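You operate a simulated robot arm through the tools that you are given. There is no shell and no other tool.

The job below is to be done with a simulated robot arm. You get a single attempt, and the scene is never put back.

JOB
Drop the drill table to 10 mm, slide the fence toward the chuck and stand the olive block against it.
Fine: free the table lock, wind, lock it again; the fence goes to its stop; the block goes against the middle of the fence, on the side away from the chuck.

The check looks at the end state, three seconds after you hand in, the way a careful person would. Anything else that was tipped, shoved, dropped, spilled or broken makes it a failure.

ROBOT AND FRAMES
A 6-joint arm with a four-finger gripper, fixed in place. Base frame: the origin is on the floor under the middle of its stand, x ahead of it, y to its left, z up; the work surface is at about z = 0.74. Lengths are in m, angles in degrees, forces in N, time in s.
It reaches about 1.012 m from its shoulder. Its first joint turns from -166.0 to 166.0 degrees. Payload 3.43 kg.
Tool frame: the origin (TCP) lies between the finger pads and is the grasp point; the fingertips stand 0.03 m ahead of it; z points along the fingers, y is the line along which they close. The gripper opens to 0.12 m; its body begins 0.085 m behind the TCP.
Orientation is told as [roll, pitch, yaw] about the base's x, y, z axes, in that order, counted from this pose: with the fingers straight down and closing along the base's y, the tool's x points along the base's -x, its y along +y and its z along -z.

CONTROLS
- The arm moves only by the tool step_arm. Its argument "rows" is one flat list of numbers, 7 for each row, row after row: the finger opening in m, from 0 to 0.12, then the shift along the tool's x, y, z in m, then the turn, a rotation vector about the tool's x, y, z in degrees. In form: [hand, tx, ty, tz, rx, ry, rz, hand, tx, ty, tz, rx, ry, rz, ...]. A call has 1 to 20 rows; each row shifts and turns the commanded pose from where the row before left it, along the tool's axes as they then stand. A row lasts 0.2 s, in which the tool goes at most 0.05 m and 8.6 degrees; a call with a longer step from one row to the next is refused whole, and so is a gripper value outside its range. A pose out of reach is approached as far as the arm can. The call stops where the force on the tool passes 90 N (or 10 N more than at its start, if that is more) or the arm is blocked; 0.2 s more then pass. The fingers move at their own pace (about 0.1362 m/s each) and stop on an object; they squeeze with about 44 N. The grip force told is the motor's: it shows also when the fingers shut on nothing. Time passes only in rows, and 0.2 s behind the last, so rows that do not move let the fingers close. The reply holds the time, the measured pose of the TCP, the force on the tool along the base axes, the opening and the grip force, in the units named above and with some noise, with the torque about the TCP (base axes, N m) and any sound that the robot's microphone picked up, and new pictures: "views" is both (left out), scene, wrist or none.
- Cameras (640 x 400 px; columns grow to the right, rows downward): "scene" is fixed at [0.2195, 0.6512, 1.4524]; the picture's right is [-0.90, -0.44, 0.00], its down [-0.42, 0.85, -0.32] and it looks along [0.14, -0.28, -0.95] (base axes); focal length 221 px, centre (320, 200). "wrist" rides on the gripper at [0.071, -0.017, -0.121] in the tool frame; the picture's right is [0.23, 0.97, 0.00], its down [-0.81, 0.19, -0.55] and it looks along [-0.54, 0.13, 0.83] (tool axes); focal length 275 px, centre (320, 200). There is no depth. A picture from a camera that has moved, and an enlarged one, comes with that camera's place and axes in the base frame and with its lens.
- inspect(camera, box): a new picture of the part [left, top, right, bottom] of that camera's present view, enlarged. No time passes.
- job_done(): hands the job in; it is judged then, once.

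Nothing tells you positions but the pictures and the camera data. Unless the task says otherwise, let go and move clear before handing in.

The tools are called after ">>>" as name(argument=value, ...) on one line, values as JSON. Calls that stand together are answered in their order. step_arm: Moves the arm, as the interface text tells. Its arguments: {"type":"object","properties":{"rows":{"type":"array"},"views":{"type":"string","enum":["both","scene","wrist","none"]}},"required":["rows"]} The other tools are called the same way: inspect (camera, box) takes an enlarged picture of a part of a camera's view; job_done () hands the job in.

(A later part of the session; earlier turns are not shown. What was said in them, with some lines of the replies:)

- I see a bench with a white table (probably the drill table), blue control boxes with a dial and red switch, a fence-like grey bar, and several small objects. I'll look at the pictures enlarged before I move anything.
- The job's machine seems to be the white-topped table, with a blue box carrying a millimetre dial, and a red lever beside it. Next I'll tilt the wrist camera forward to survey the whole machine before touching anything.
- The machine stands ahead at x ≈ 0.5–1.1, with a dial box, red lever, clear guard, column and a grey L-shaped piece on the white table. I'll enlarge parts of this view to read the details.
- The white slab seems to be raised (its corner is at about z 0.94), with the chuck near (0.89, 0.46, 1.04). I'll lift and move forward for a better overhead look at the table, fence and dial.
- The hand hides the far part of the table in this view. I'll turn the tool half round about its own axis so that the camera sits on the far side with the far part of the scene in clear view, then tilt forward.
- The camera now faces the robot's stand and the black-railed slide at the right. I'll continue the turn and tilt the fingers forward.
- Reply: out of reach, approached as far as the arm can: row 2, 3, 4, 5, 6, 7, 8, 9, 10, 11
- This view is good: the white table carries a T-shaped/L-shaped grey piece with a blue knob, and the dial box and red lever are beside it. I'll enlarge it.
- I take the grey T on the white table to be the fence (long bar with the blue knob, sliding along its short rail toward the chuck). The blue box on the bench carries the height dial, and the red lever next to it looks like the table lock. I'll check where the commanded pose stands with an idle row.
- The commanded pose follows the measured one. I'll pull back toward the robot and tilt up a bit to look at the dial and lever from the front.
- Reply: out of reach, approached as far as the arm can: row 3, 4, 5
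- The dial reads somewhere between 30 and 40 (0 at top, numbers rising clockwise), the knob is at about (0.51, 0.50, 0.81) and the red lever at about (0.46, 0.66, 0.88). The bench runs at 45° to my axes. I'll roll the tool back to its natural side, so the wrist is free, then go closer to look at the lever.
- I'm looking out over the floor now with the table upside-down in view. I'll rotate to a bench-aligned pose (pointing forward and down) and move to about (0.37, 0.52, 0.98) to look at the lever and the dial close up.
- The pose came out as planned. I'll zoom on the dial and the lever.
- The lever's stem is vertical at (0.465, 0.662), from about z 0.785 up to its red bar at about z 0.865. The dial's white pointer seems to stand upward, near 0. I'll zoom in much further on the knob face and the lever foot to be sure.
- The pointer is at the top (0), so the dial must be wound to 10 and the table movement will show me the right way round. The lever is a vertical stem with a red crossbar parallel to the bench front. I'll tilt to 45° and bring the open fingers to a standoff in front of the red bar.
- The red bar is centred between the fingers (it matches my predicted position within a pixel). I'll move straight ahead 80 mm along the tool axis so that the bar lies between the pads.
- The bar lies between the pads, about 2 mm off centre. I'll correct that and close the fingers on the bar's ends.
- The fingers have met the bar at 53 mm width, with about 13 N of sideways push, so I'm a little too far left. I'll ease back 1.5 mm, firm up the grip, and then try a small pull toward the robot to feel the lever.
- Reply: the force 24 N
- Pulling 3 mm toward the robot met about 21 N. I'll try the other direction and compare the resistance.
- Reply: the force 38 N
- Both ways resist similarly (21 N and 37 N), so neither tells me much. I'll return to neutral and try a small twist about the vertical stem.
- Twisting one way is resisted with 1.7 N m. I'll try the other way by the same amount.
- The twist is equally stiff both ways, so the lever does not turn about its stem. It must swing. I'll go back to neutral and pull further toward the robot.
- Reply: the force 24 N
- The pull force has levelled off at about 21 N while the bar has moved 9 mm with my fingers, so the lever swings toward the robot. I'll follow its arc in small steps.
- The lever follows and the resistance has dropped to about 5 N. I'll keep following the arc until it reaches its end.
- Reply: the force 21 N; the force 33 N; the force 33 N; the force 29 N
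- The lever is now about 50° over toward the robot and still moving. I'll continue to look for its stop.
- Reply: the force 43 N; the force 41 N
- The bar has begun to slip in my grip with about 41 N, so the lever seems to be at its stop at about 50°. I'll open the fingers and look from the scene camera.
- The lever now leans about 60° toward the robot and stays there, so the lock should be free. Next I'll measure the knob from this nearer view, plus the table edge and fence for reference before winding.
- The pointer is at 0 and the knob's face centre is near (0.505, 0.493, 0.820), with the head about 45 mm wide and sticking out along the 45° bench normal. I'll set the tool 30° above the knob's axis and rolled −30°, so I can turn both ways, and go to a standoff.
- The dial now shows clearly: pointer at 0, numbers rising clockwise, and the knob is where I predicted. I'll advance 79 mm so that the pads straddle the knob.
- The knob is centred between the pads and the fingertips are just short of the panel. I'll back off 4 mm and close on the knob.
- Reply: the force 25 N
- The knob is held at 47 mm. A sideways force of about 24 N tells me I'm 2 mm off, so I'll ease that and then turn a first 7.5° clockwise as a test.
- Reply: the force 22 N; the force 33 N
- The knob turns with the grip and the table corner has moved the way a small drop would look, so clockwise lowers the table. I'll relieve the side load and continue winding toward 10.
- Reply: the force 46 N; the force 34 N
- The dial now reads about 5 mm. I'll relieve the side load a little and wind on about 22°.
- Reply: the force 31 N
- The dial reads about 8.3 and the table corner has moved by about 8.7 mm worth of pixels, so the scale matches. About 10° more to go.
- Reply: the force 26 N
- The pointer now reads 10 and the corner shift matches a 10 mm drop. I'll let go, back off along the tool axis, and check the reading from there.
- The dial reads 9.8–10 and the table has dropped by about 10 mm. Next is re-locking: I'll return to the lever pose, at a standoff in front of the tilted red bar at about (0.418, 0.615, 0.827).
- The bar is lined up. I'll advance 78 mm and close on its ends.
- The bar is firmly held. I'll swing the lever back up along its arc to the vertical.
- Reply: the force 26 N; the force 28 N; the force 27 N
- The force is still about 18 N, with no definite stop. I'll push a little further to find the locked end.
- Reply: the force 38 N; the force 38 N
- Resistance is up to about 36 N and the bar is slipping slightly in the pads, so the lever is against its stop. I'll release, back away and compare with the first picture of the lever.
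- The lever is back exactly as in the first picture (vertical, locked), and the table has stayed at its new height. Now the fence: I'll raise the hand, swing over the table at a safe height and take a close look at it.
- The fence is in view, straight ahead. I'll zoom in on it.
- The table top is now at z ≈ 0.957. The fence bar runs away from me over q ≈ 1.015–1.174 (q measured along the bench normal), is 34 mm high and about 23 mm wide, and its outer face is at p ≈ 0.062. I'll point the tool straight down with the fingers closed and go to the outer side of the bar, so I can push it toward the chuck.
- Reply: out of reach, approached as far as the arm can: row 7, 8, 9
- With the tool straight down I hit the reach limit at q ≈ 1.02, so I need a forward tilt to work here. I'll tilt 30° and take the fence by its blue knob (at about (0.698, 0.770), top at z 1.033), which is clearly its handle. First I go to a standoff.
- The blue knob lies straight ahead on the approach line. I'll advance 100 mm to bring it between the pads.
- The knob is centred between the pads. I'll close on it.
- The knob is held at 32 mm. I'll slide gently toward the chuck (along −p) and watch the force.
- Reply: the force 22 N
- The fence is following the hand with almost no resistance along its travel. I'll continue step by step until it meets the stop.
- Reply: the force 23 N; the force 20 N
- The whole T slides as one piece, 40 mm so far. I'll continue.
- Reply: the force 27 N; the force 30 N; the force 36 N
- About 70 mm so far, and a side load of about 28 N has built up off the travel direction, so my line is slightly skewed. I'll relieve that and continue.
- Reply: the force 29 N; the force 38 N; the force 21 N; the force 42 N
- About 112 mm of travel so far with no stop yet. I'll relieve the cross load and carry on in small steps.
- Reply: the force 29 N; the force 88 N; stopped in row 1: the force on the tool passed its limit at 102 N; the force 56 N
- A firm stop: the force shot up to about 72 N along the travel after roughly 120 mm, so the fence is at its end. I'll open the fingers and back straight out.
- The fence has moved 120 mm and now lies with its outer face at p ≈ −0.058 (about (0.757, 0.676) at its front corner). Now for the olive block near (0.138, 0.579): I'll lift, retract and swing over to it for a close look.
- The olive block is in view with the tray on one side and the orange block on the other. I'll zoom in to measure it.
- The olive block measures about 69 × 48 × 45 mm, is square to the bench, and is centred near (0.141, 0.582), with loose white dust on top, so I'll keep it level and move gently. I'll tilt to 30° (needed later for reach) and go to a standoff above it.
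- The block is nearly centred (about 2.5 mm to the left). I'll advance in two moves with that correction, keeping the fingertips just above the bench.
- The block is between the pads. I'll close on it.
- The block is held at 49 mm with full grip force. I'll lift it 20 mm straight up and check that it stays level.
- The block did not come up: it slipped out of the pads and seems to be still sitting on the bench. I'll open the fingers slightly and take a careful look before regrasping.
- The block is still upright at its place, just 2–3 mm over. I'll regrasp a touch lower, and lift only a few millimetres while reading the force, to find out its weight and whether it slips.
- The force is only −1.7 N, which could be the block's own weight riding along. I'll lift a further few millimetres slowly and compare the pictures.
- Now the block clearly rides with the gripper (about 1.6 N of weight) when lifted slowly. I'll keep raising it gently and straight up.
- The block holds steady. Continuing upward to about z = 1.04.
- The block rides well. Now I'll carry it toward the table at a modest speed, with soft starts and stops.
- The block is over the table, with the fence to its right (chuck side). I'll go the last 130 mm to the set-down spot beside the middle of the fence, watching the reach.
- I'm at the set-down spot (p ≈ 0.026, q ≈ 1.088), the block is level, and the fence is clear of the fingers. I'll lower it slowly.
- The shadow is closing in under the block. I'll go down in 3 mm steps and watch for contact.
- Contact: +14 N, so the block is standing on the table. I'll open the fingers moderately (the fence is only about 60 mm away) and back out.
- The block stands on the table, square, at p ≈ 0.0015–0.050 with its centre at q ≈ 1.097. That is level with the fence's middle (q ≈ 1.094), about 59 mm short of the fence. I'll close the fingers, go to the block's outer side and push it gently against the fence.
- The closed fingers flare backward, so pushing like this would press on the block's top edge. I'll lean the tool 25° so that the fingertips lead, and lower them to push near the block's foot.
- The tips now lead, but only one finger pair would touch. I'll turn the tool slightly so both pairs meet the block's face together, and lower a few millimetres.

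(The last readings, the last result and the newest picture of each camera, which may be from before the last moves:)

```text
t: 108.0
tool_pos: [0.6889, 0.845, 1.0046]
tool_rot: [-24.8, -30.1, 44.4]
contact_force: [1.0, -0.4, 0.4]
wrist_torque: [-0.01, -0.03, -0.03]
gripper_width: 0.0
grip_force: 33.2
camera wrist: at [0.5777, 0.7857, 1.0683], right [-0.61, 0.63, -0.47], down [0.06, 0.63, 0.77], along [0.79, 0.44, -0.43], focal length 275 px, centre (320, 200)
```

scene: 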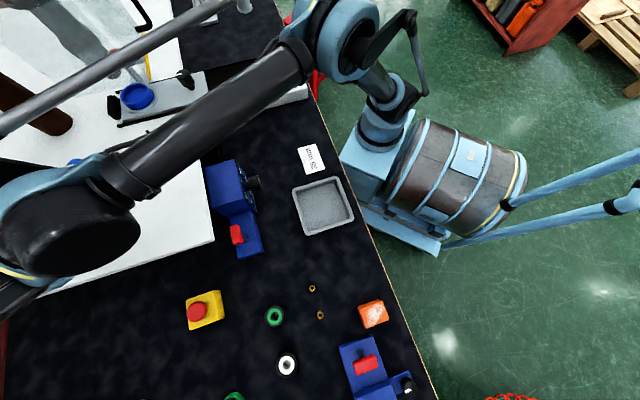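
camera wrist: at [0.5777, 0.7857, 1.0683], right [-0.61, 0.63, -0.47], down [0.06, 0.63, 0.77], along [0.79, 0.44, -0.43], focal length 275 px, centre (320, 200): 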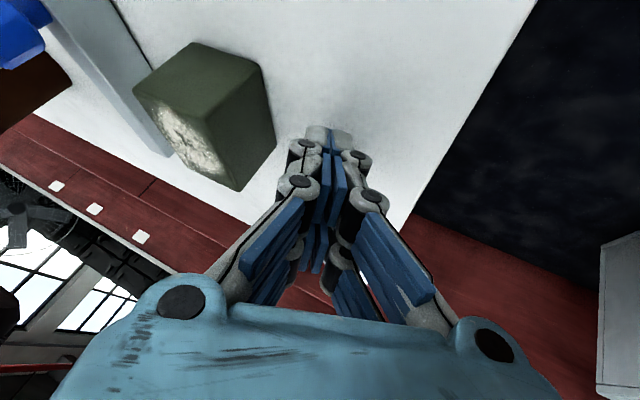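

Both finger pairs are square to the block now. I'll approach it with small moves along the push direction.

>>> step_arm(rows=[0.0, 0, -0.00906, 0.00423, 0, 0, 0, 0.0, 0, -0.00906, 0.00423, 0, 0, 0, 0.0, 0, -0.00725, 0.00338, 0, 0, 0], views="wrist")

```text
t: 108.8
tool_pos: [0.709, 0.8232, 1.003]
tool_rot: [-25.0, -30.1, 44.7]
contact_force: [0.8, -0.4, 0.4]
wrist_torque: [0.02, 0.0, 0.0]
gripper_width: 0.0
grip_force: 32.9
camera wrist: at [0.5983, 0.7652, 1.0674], right [-0.62, 0.63, -0.47], down [0.06, 0.63, 0.77], along [0.79, 0.44, -0.43], focal length 275 px, centre (320, 200)
```

wrist: 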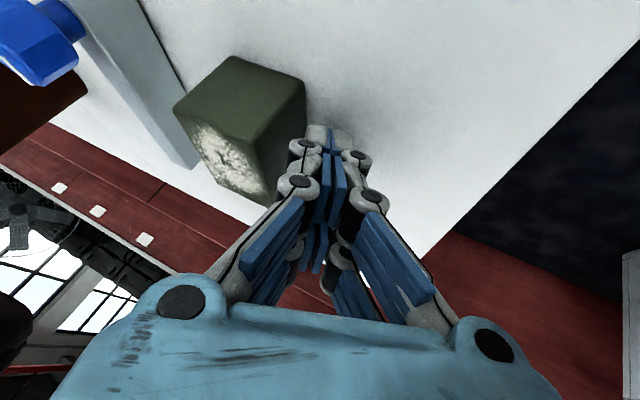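

>>> step_arm(rows=[0.0, 0, -0.0054, 0.0025, 0, 0, 0, 0.0, 0, -0.0054, 0.0025, 0, 0, 0], views="wrist")

>>> step_arm(rows=[0.0, 0, -0.0054, 0.0025, 0, 0, 0, 0.0, 0, -0.0054, 0.0025, 0, 0, 0], views="wrist")

```text
t: 109.4
tool_pos: [0.7174, 0.8166, 1.0042]
tool_rot: [-25.0, -30.1, 44.6]
contact_force: [-0.9, 1.2, 0.4]
wrist_torque: [0.01, 0.02, 0.01]
gripper_width: 0.0
grip_force: 33.8
camera wrist: at [0.6065, 0.7568, 1.0679], right [-0.62, 0.63, -0.47], down [0.06, 0.63, 0.77], along [0.79, 0.44, -0.43], focal length 275 px, centre (320, 200)
```

wrist: 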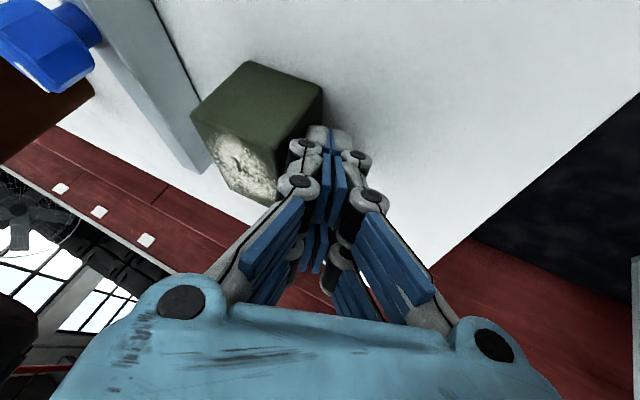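

```text
t: 110.0
tool_pos: [0.7258, 0.8076, 1.0043]
tool_rot: [-24.8, -30.0, 44.6]
contact_force: [0.3, 0.2, -0.3]
wrist_torque: [-0.05, -0.02, 0.04]
gripper_width: 0.0001
grip_force: 33.6
camera wrist: at [0.6147, 0.7484, 1.0679], right [-0.62, 0.63, -0.47], down [0.06, 0.63, 0.77], along [0.79, 0.44, -0.43], focal length 275 px, centre (320, 200)
```

wrist: 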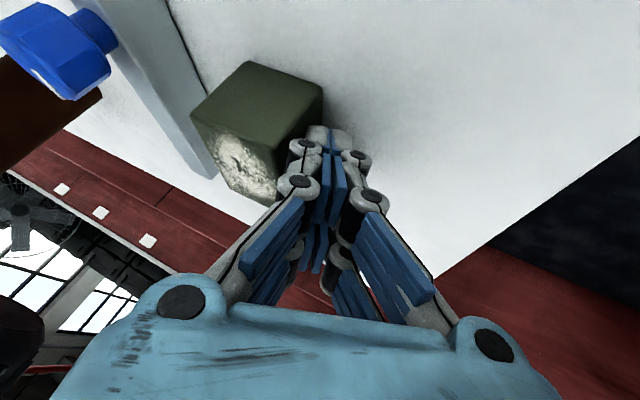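

The block is sliding along with the fingertips, keeping its attitude. I'll keep pushing gently.

>>> step_arm(rows=[0.0, 0, -0.0054, 0.0025, 0, 0, 0, 0.0, 0, -0.0054, 0.0025, 0, 0, 0, 0.0, 0, -0.0054, 0.0025, 0, 0, 0], views="none")

>>> step_arm(rows=[0.0, 0, -0.0054, 0.0025, 0, 0, 0, 0.0, 0, -0.0054, 0.0025, 0, 0, 0], views="wrist")

```text
t: 110.8
tool_pos: [0.7396, 0.7947, 1.0034]
tool_rot: [-25.0, -30.1, 44.6]
contact_force: [1.2, -0.6, 0.2]
wrist_torque: [0.02, -0.02, 0.02]
gripper_width: 0.0
grip_force: 33.6
```

```text
t: 111.4
tool_pos: [0.7474, 0.7858, 1.0041]
tool_rot: [-25.0, -30.1, 44.6]
contact_force: [-0.3, 0.7, -0.3]
wrist_torque: [-0.03, 0.02, 0.0]
gripper_width: 0.0
grip_force: 33.0
camera wrist: at [0.6364, 0.7271, 1.0683], right [-0.62, 0.63, -0.47], down [0.06, 0.63, 0.77], along [0.79, 0.44, -0.43], focal length 275 px, centre (320, 200)
```

wrist: 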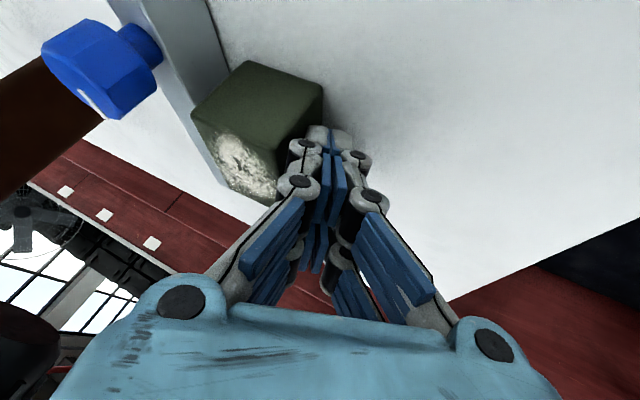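

The fence is close behind the block now. Smaller steps from here, checking the force.

>>> step_arm(rows=[0.0, 0, -0.0036, 0.0017, 0, 0, 0, 0.0, 0, -0.0036, 0.0017, 0, 0, 0], views="wrist")

>>> step_arm(rows=[0.0, 0, -0.0027, 0.0013, 0, 0, 0], views="none")

>>> step_arm(rows=[0.0, 0, -0.0027, 0.0013, 0, 0, 0], views="wrist")

```text
t: 112.0
tool_pos: [0.7531, 0.7803, 1.0041]
tool_rot: [-24.9, -30.1, 44.7]
contact_force: [-0.1, 0.4, -0.3]
wrist_torque: [0.01, 0.0, -0.02]
gripper_width: 0.0001
grip_force: 34.0
camera wrist: at [0.6412, 0.7214, 1.0685], right [-0.62, 0.63, -0.47], down [0.06, 0.63, 0.77], along [0.79, 0.44, -0.43], focal length 275 px, centre (320, 200)
```

wrist: 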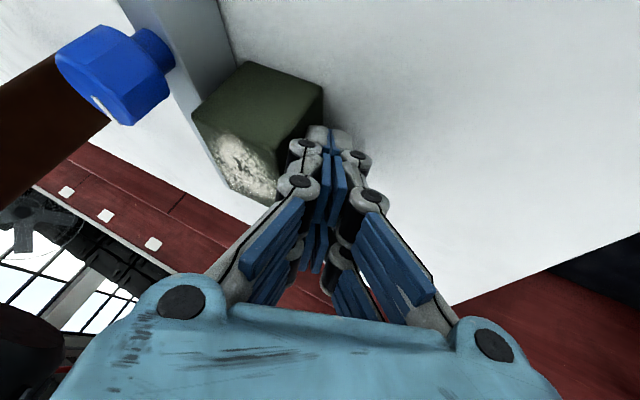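

```text
t: 112.4
tool_pos: [0.7538, 0.7792, 1.0026]
tool_rot: [-24.9, -30.2, 44.6]
contact_force: [-1.1, 0.4, 0.2]
wrist_torque: [0.01, 0.02, 0.01]
gripper_width: 0.0
grip_force: 33.6
```

```text
t: 112.8
tool_pos: [0.7562, 0.7765, 1.0038]
tool_rot: [-24.9, -30.1, 44.6]
contact_force: [-0.1, 0.6, 0.2]
wrist_torque: [-0.02, -0.01, 0.0]
gripper_width: 0.0
grip_force: 33.4
camera wrist: at [0.6448, 0.7172, 1.0682], right [-0.62, 0.63, -0.47], down [0.06, 0.63, 0.77], along [0.79, 0.44, -0.43], focal length 275 px, centre (320, 200)
```

wrist: 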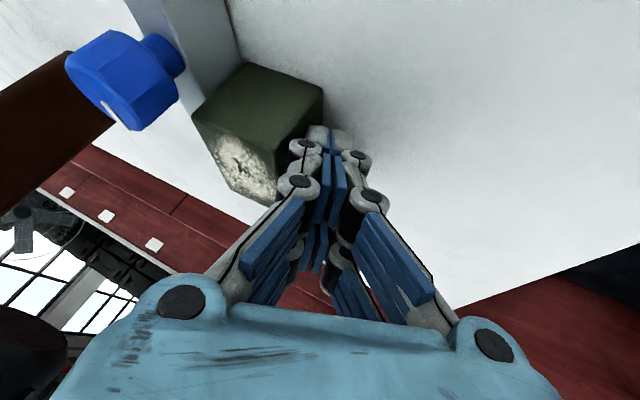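

>>> inspect(camera="wrist", box=[160, 30, 340, 220])

>>> step_arm(rows=[0.0, 0, -0.0018, 0.0008, 0, 0, 0], views="none")

>>> step_arm(rows=[0.0, 0, -0.0018, 0.0008, 0, 0, 0], views="none")

>>> inspect(camera="wrist", box=[160, 30, 340, 220])

```text
2.11 times, centred on (250, 125) of wrist
camera zoom: at [0.6448, 0.7172, 1.0682], right [-0.62, 0.63, -0.47], down [0.06, 0.63, 0.77], along [0.79, 0.44, -0.43], focal length 580 px, centre (467, 358)
```

zoom: 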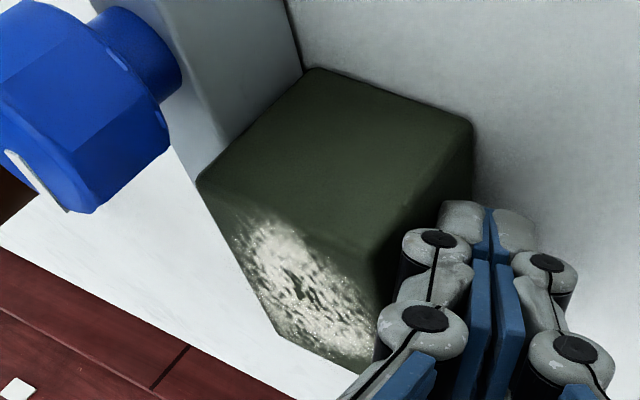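

```text
t: 113.2
tool_pos: [0.7568, 0.7753, 1.0036]
tool_rot: [-24.9, -30.1, 44.6]
contact_force: [-0.9, 0.2, -0.3]
wrist_torque: [0.05, 0.03, -0.01]
gripper_width: 0.0002
grip_force: 33.6
```

```text
t: 113.6
tool_pos: [0.7576, 0.773, 1.0055]
tool_rot: [-25.0, -30.1, 44.7]
contact_force: [-4.5, 8.4, 1.4]
wrist_torque: [0.12, 0.01, 0.21]
gripper_width: 0.0
grip_force: 33.4
```

```text
2.11 times, centred on (250, 125) of wrist
camera zoom: at [0.6456, 0.7142, 1.0686], right [-0.62, 0.63, -0.47], down [0.06, 0.63, 0.77], along [0.78, 0.45, -0.43], focal length 580 px, centre (467, 358)
```

zoom: 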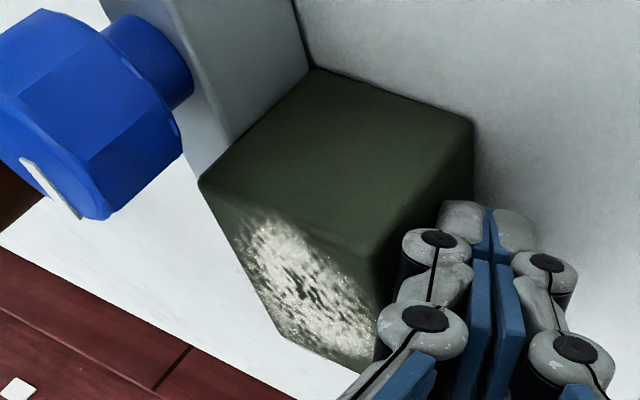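

The force has risen to about 9 N along the push, so the block has met the fence. One more small press to seat it flat, then I'll back off the same way.

>>> step_arm(rows=[0.0, 0, -0.0014, 0.0006, 0, 0, 0], views="none")

>>> inspect(camera="wrist", box=[210, 40, 290, 120])

```text
t: 114.0
tool_pos: [0.7569, 0.773, 1.0035]
tool_rot: [-24.8, -30.1, 44.7]
contact_force: [-11.4, 21.8, 6.4]
wrist_torque: [0.24, 0.0, 0.45]
gripper_width: 0.0
grip_force: 33.6
```

```text
5.00 times, centred on (250, 80) of wrist
camera zoom: at [0.6458, 0.7136, 1.0685], right [-0.62, 0.63, -0.47], down [0.06, 0.63, 0.77], along [0.78, 0.45, -0.43], focal length 1376 px, centre (670, 800)
```

zoom: 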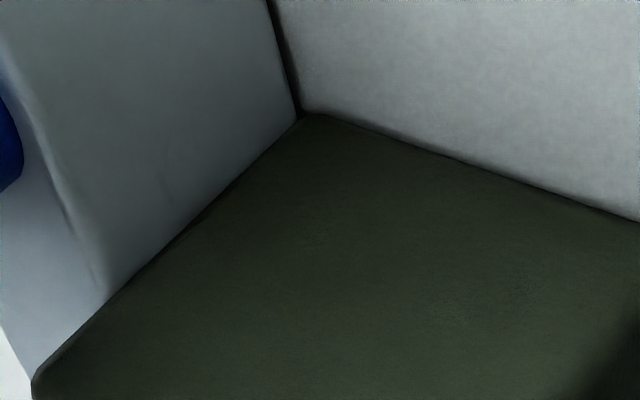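

The block is seated flush against the fence with about 23 N. I'll draw away sideways first, then lift clear.

>>> step_arm(rows=[0.0, 0, 0.0027, -0.0013, 0, 0, 0, 0.0, 0, 0.0054, -0.0025, 0, 0, 0, 0.0, 0, 0.00906, -0.00423, 0, 0, 0, 0.0, 0, 0.00906, -0.00423, 0, 0, 0, 0.0, 0, 0.0136, -0.0063, 0, 0, 0, 0.0, -0.01, -0.0073, -0.0157, 0, 0, 0, 0.0, -0.02, -0.0146, -0.0314, 0, 0, 0, 0.0, -0.02, -0.0146, -0.0314, 0, 0, 0, 0.0, -0.02, -0.0146, -0.0314, 0, 0, 0], views="both")

>>> inspect(camera="wrist", box=[100, 0, 340, 180])

```text
t: 116.0
tool_pos: [0.7272, 0.8009, 1.1464]
tool_rot: [-25.0, -30.1, 44.7]
contact_force: [0.8, -0.5, -1.4]
wrist_torque: [0.0, 0.05, -0.01]
gripper_width: 0.0
grip_force: 33.7
camera wrist: at [0.6156, 0.7423, 1.211], right [-0.62, 0.63, -0.47], down [0.06, 0.63, 0.77], along [0.79, 0.44, -0.43], focal length 275 px, centre (320, 200)
```

scene: 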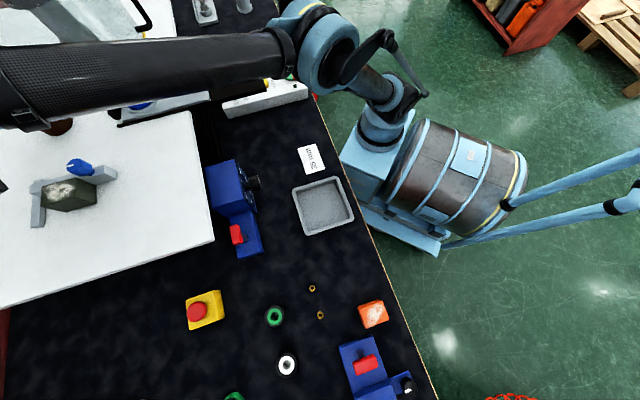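
wrist: 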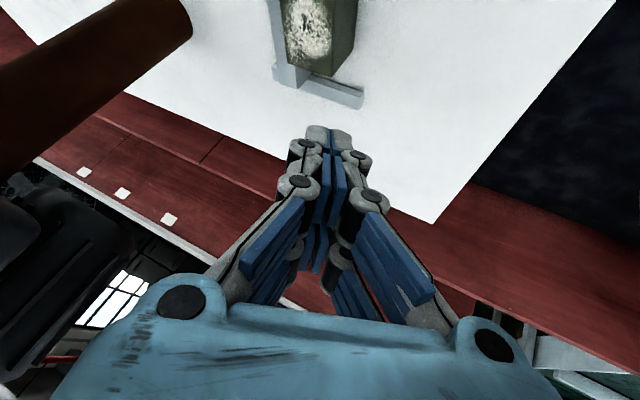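

```text
2.22 times, centred on (220, 90) of wrist
camera zoom: at [0.6156, 0.7423, 1.211], right [-0.62, 0.63, -0.47], down [0.06, 0.63, 0.77], along [0.79, 0.44, -0.43], focal length 612 px, centre (542, 444)
```

zoom: 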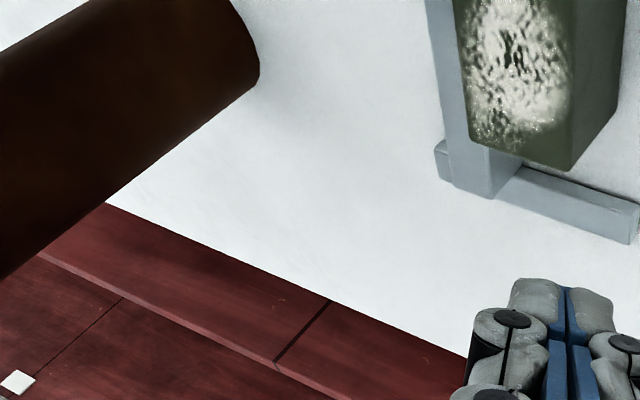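

>>> inspect(camera="scene", box=[20, 145, 130, 240])

>>> inspect(camera="scene", box=[25, 165, 85, 215])

```text
4.21 times, centred on (75, 192) of scene
camera zoom: at [0.2195, 0.6512, 1.4524], right [-0.9, -0.44, 0.0], down [-0.42, 0.85, -0.32], along [0.14, -0.28, -0.95], focal length 929 px, centre (1352, 232)
```

zoom: 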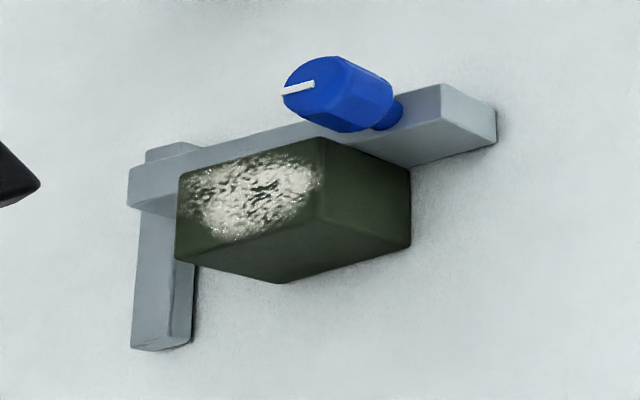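

```text
8.00 times, centred on (55, 190) of scene
camera zoom: at [0.2195, 0.6512, 1.4524], right [-0.9, -0.44, 0.0], down [-0.42, 0.85, -0.32], along [0.14, -0.28, -0.95], focal length 1765 px, centre (2440, 280)
```

zoom: 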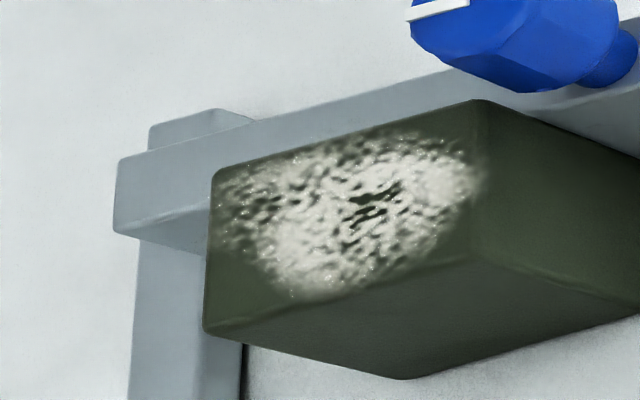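

The block sits flush on the fence's outer side, centred within about 3 mm of its middle, and the fence is unchanged. I'll straighten the tool and withdraw, then check the dial, lever and table one last time.

>>> step_arm(rows=[0.0, 0, 0, 0, -8.33, 0, 0, 0.0, 0, 0, 0, -8.33, 0, 0, 0.0, 0, 0, 0, -8.33, 0, 0, 0.03, 0.0296, 0, -0.0287, 0, 0, 0, 0.06, 0.0296, 0, -0.0287, 0, 0, 0, 0.08, 0.0296, 0, -0.0287, 0, 0, 0, 0.08, 0.0296, 0, -0.0287, 0, 0, 0, 0.08, 0.0296, 0, -0.0287, 0, 0, 0, 0.08, 0.0296, 0, -0.0287, 0, 0, 0, 0.08, 0.0296, 0, -0.0287, 0, 0, 0, 0.08, 0.0296, 0, -0.0287, 0, 0, 0, 0.08, 0.0296, 0, -0.0287, 0, 0, 0, 0.08, 0.0346, 0, -0.02, 0, 0, 0, 0.08, 0.0346, 0, -0.02, 0, 0, 0], views="both")

```text
t: 119.0
tool_pos: [0.4158, 0.4968, 1.2308]
tool_rot: [0.0, -30.2, 44.6]
contact_force: [-0.2, 1.2, -0.3]
wrist_torque: [-0.06, 0.0, -0.04]
gripper_width: 0.08
grip_force: 0.2
camera wrist: at [0.34, 0.3987, 1.299], right [-0.83, 0.55, -0.11], down [0.17, 0.43, 0.89], along [0.54, 0.71, -0.45], focal length 275 px, centre (320, 200)
```

scene: 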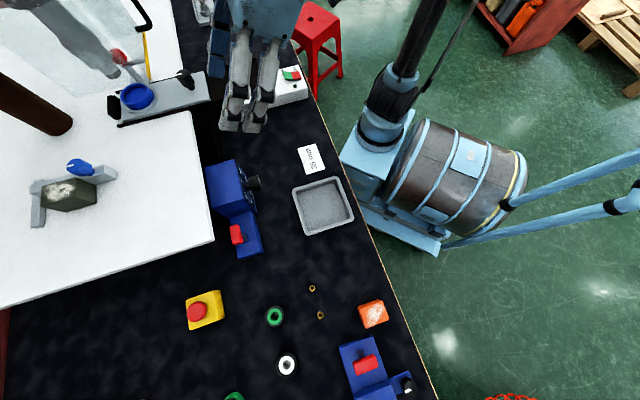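
wrist: 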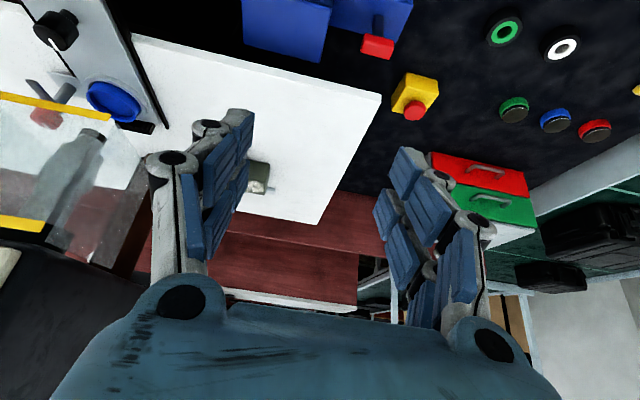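

>>> inspect(camera="scene", box=[20, 140, 130, 240])

>>> inspect(camera="scene", box=[195, 225, 225, 255])

>>> inspect(camera="scene", box=[225, 215, 260, 245])

>>> inspect(camera="scene", box=[235, 165, 275, 205])

>>> inspect(camera="scene", box=[280, 130, 420, 330])

```text
4.00 times, centred on (75, 190) of scene
camera zoom: at [0.2195, 0.6512, 1.4524], right [-0.9, -0.44, 0.0], down [-0.42, 0.85, -0.32], along [0.14, -0.28, -0.95], focal length 882 px, centre (1300, 240)
```

zoom: 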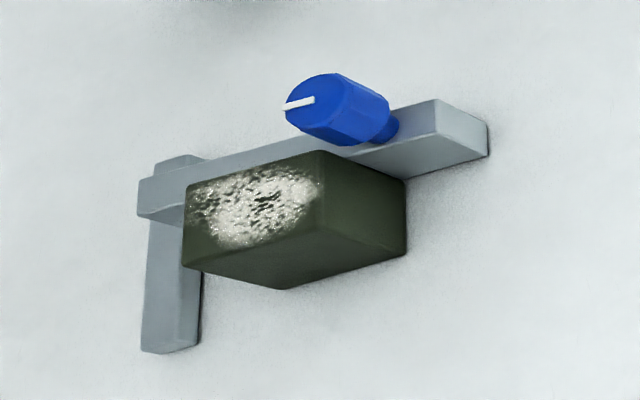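

```text
13.33 times, centred on (210, 240) of scene
camera zoom: at [0.2195, 0.6512, 1.4524], right [-0.9, -0.44, 0.0], down [-0.42, 0.85, -0.32], along [0.14, -0.28, -0.95], focal length 2941 px, centre (1787, -333)
```

zoom: 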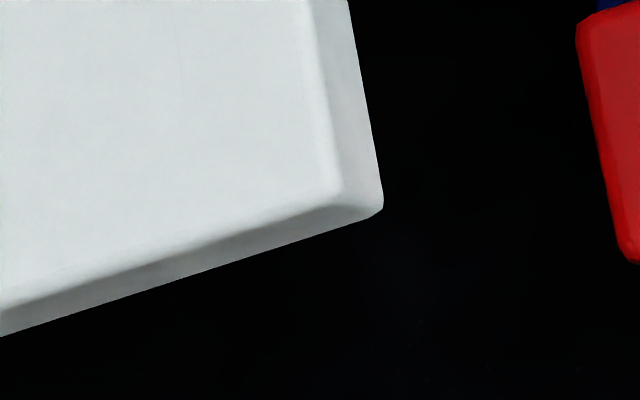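

```text
13.33 times, centred on (242, 230) of scene
camera zoom: at [0.2195, 0.6512, 1.4524], right [-0.9, -0.44, 0.0], down [-0.42, 0.85, -0.32], along [0.14, -0.28, -0.95], focal length 2941 px, centre (1353, -200)
```

zoom: 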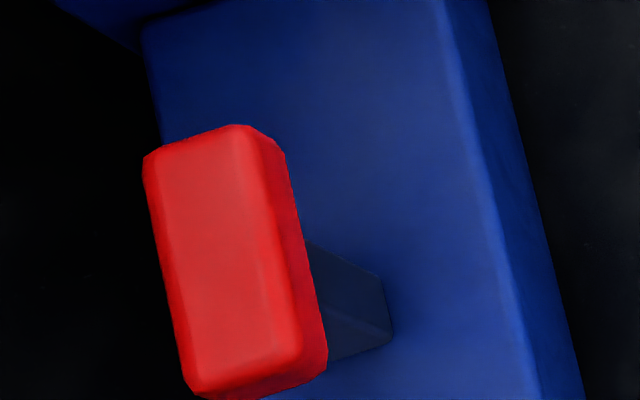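

```text
10.00 times, centred on (255, 185) of scene
camera zoom: at [0.2195, 0.6512, 1.4524], right [-0.9, -0.44, 0.0], down [-0.42, 0.85, -0.32], along [0.14, -0.28, -0.95], focal length 2206 px, centre (970, 350)
```

zoom: 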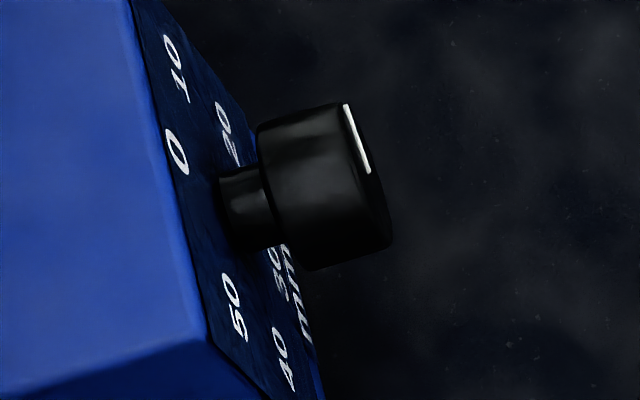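

```text
2.00 times, centred on (350, 230) of scene
camera zoom: at [0.2195, 0.6512, 1.4524], right [-0.9, -0.44, 0.0], down [-0.42, 0.85, -0.32], along [0.14, -0.28, -0.95], focal length 441 px, centre (260, 140)
```

zoom: 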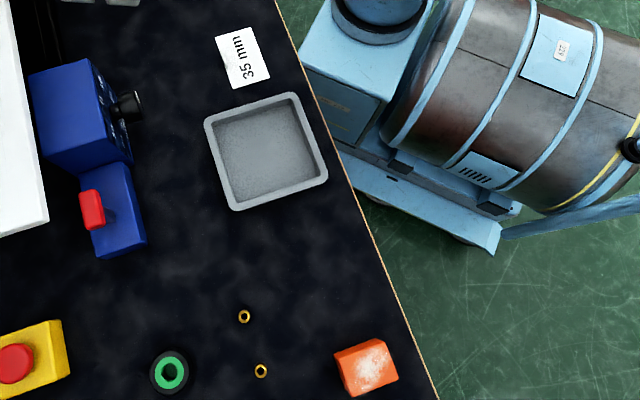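

Everything checks out: the pointer is at 10 and the table has dropped to match. The lock lever is back upright as it was at the start, the fence is at its stop, and the olive block is flush against the middle of its outer side. The other objects are where they began and the hand is clear, so I'm handing in.

>>> job_done()

```text
The job is handed in.
```

The job is handed in, and the last pictures showed everything where you asked for it. I have no verdict from the check yet.

- **Table:** I freed the lock lever, wound the dial clockwise from 0 to 10, and swung the lever back upright. The dial read about 9.8–10, and the table corner in the camera view had dropped by roughly 10 mm.
- **Fence:** it slid about 120 mm toward the chuck and met a firm stop. It had not moved from there in the final picture.
- **Olive block:** it stands flush against the fence on the side away from the chuck, about 3 mm from the fence's middle. The first lift slipped, leaving the block upright on the bench and 2–3 mm out of place. The second, slower lift held, and the dust on top stayed put.

Nothing else looked tipped or shifted in the final views, and the gripper was empty and clear of the machine.
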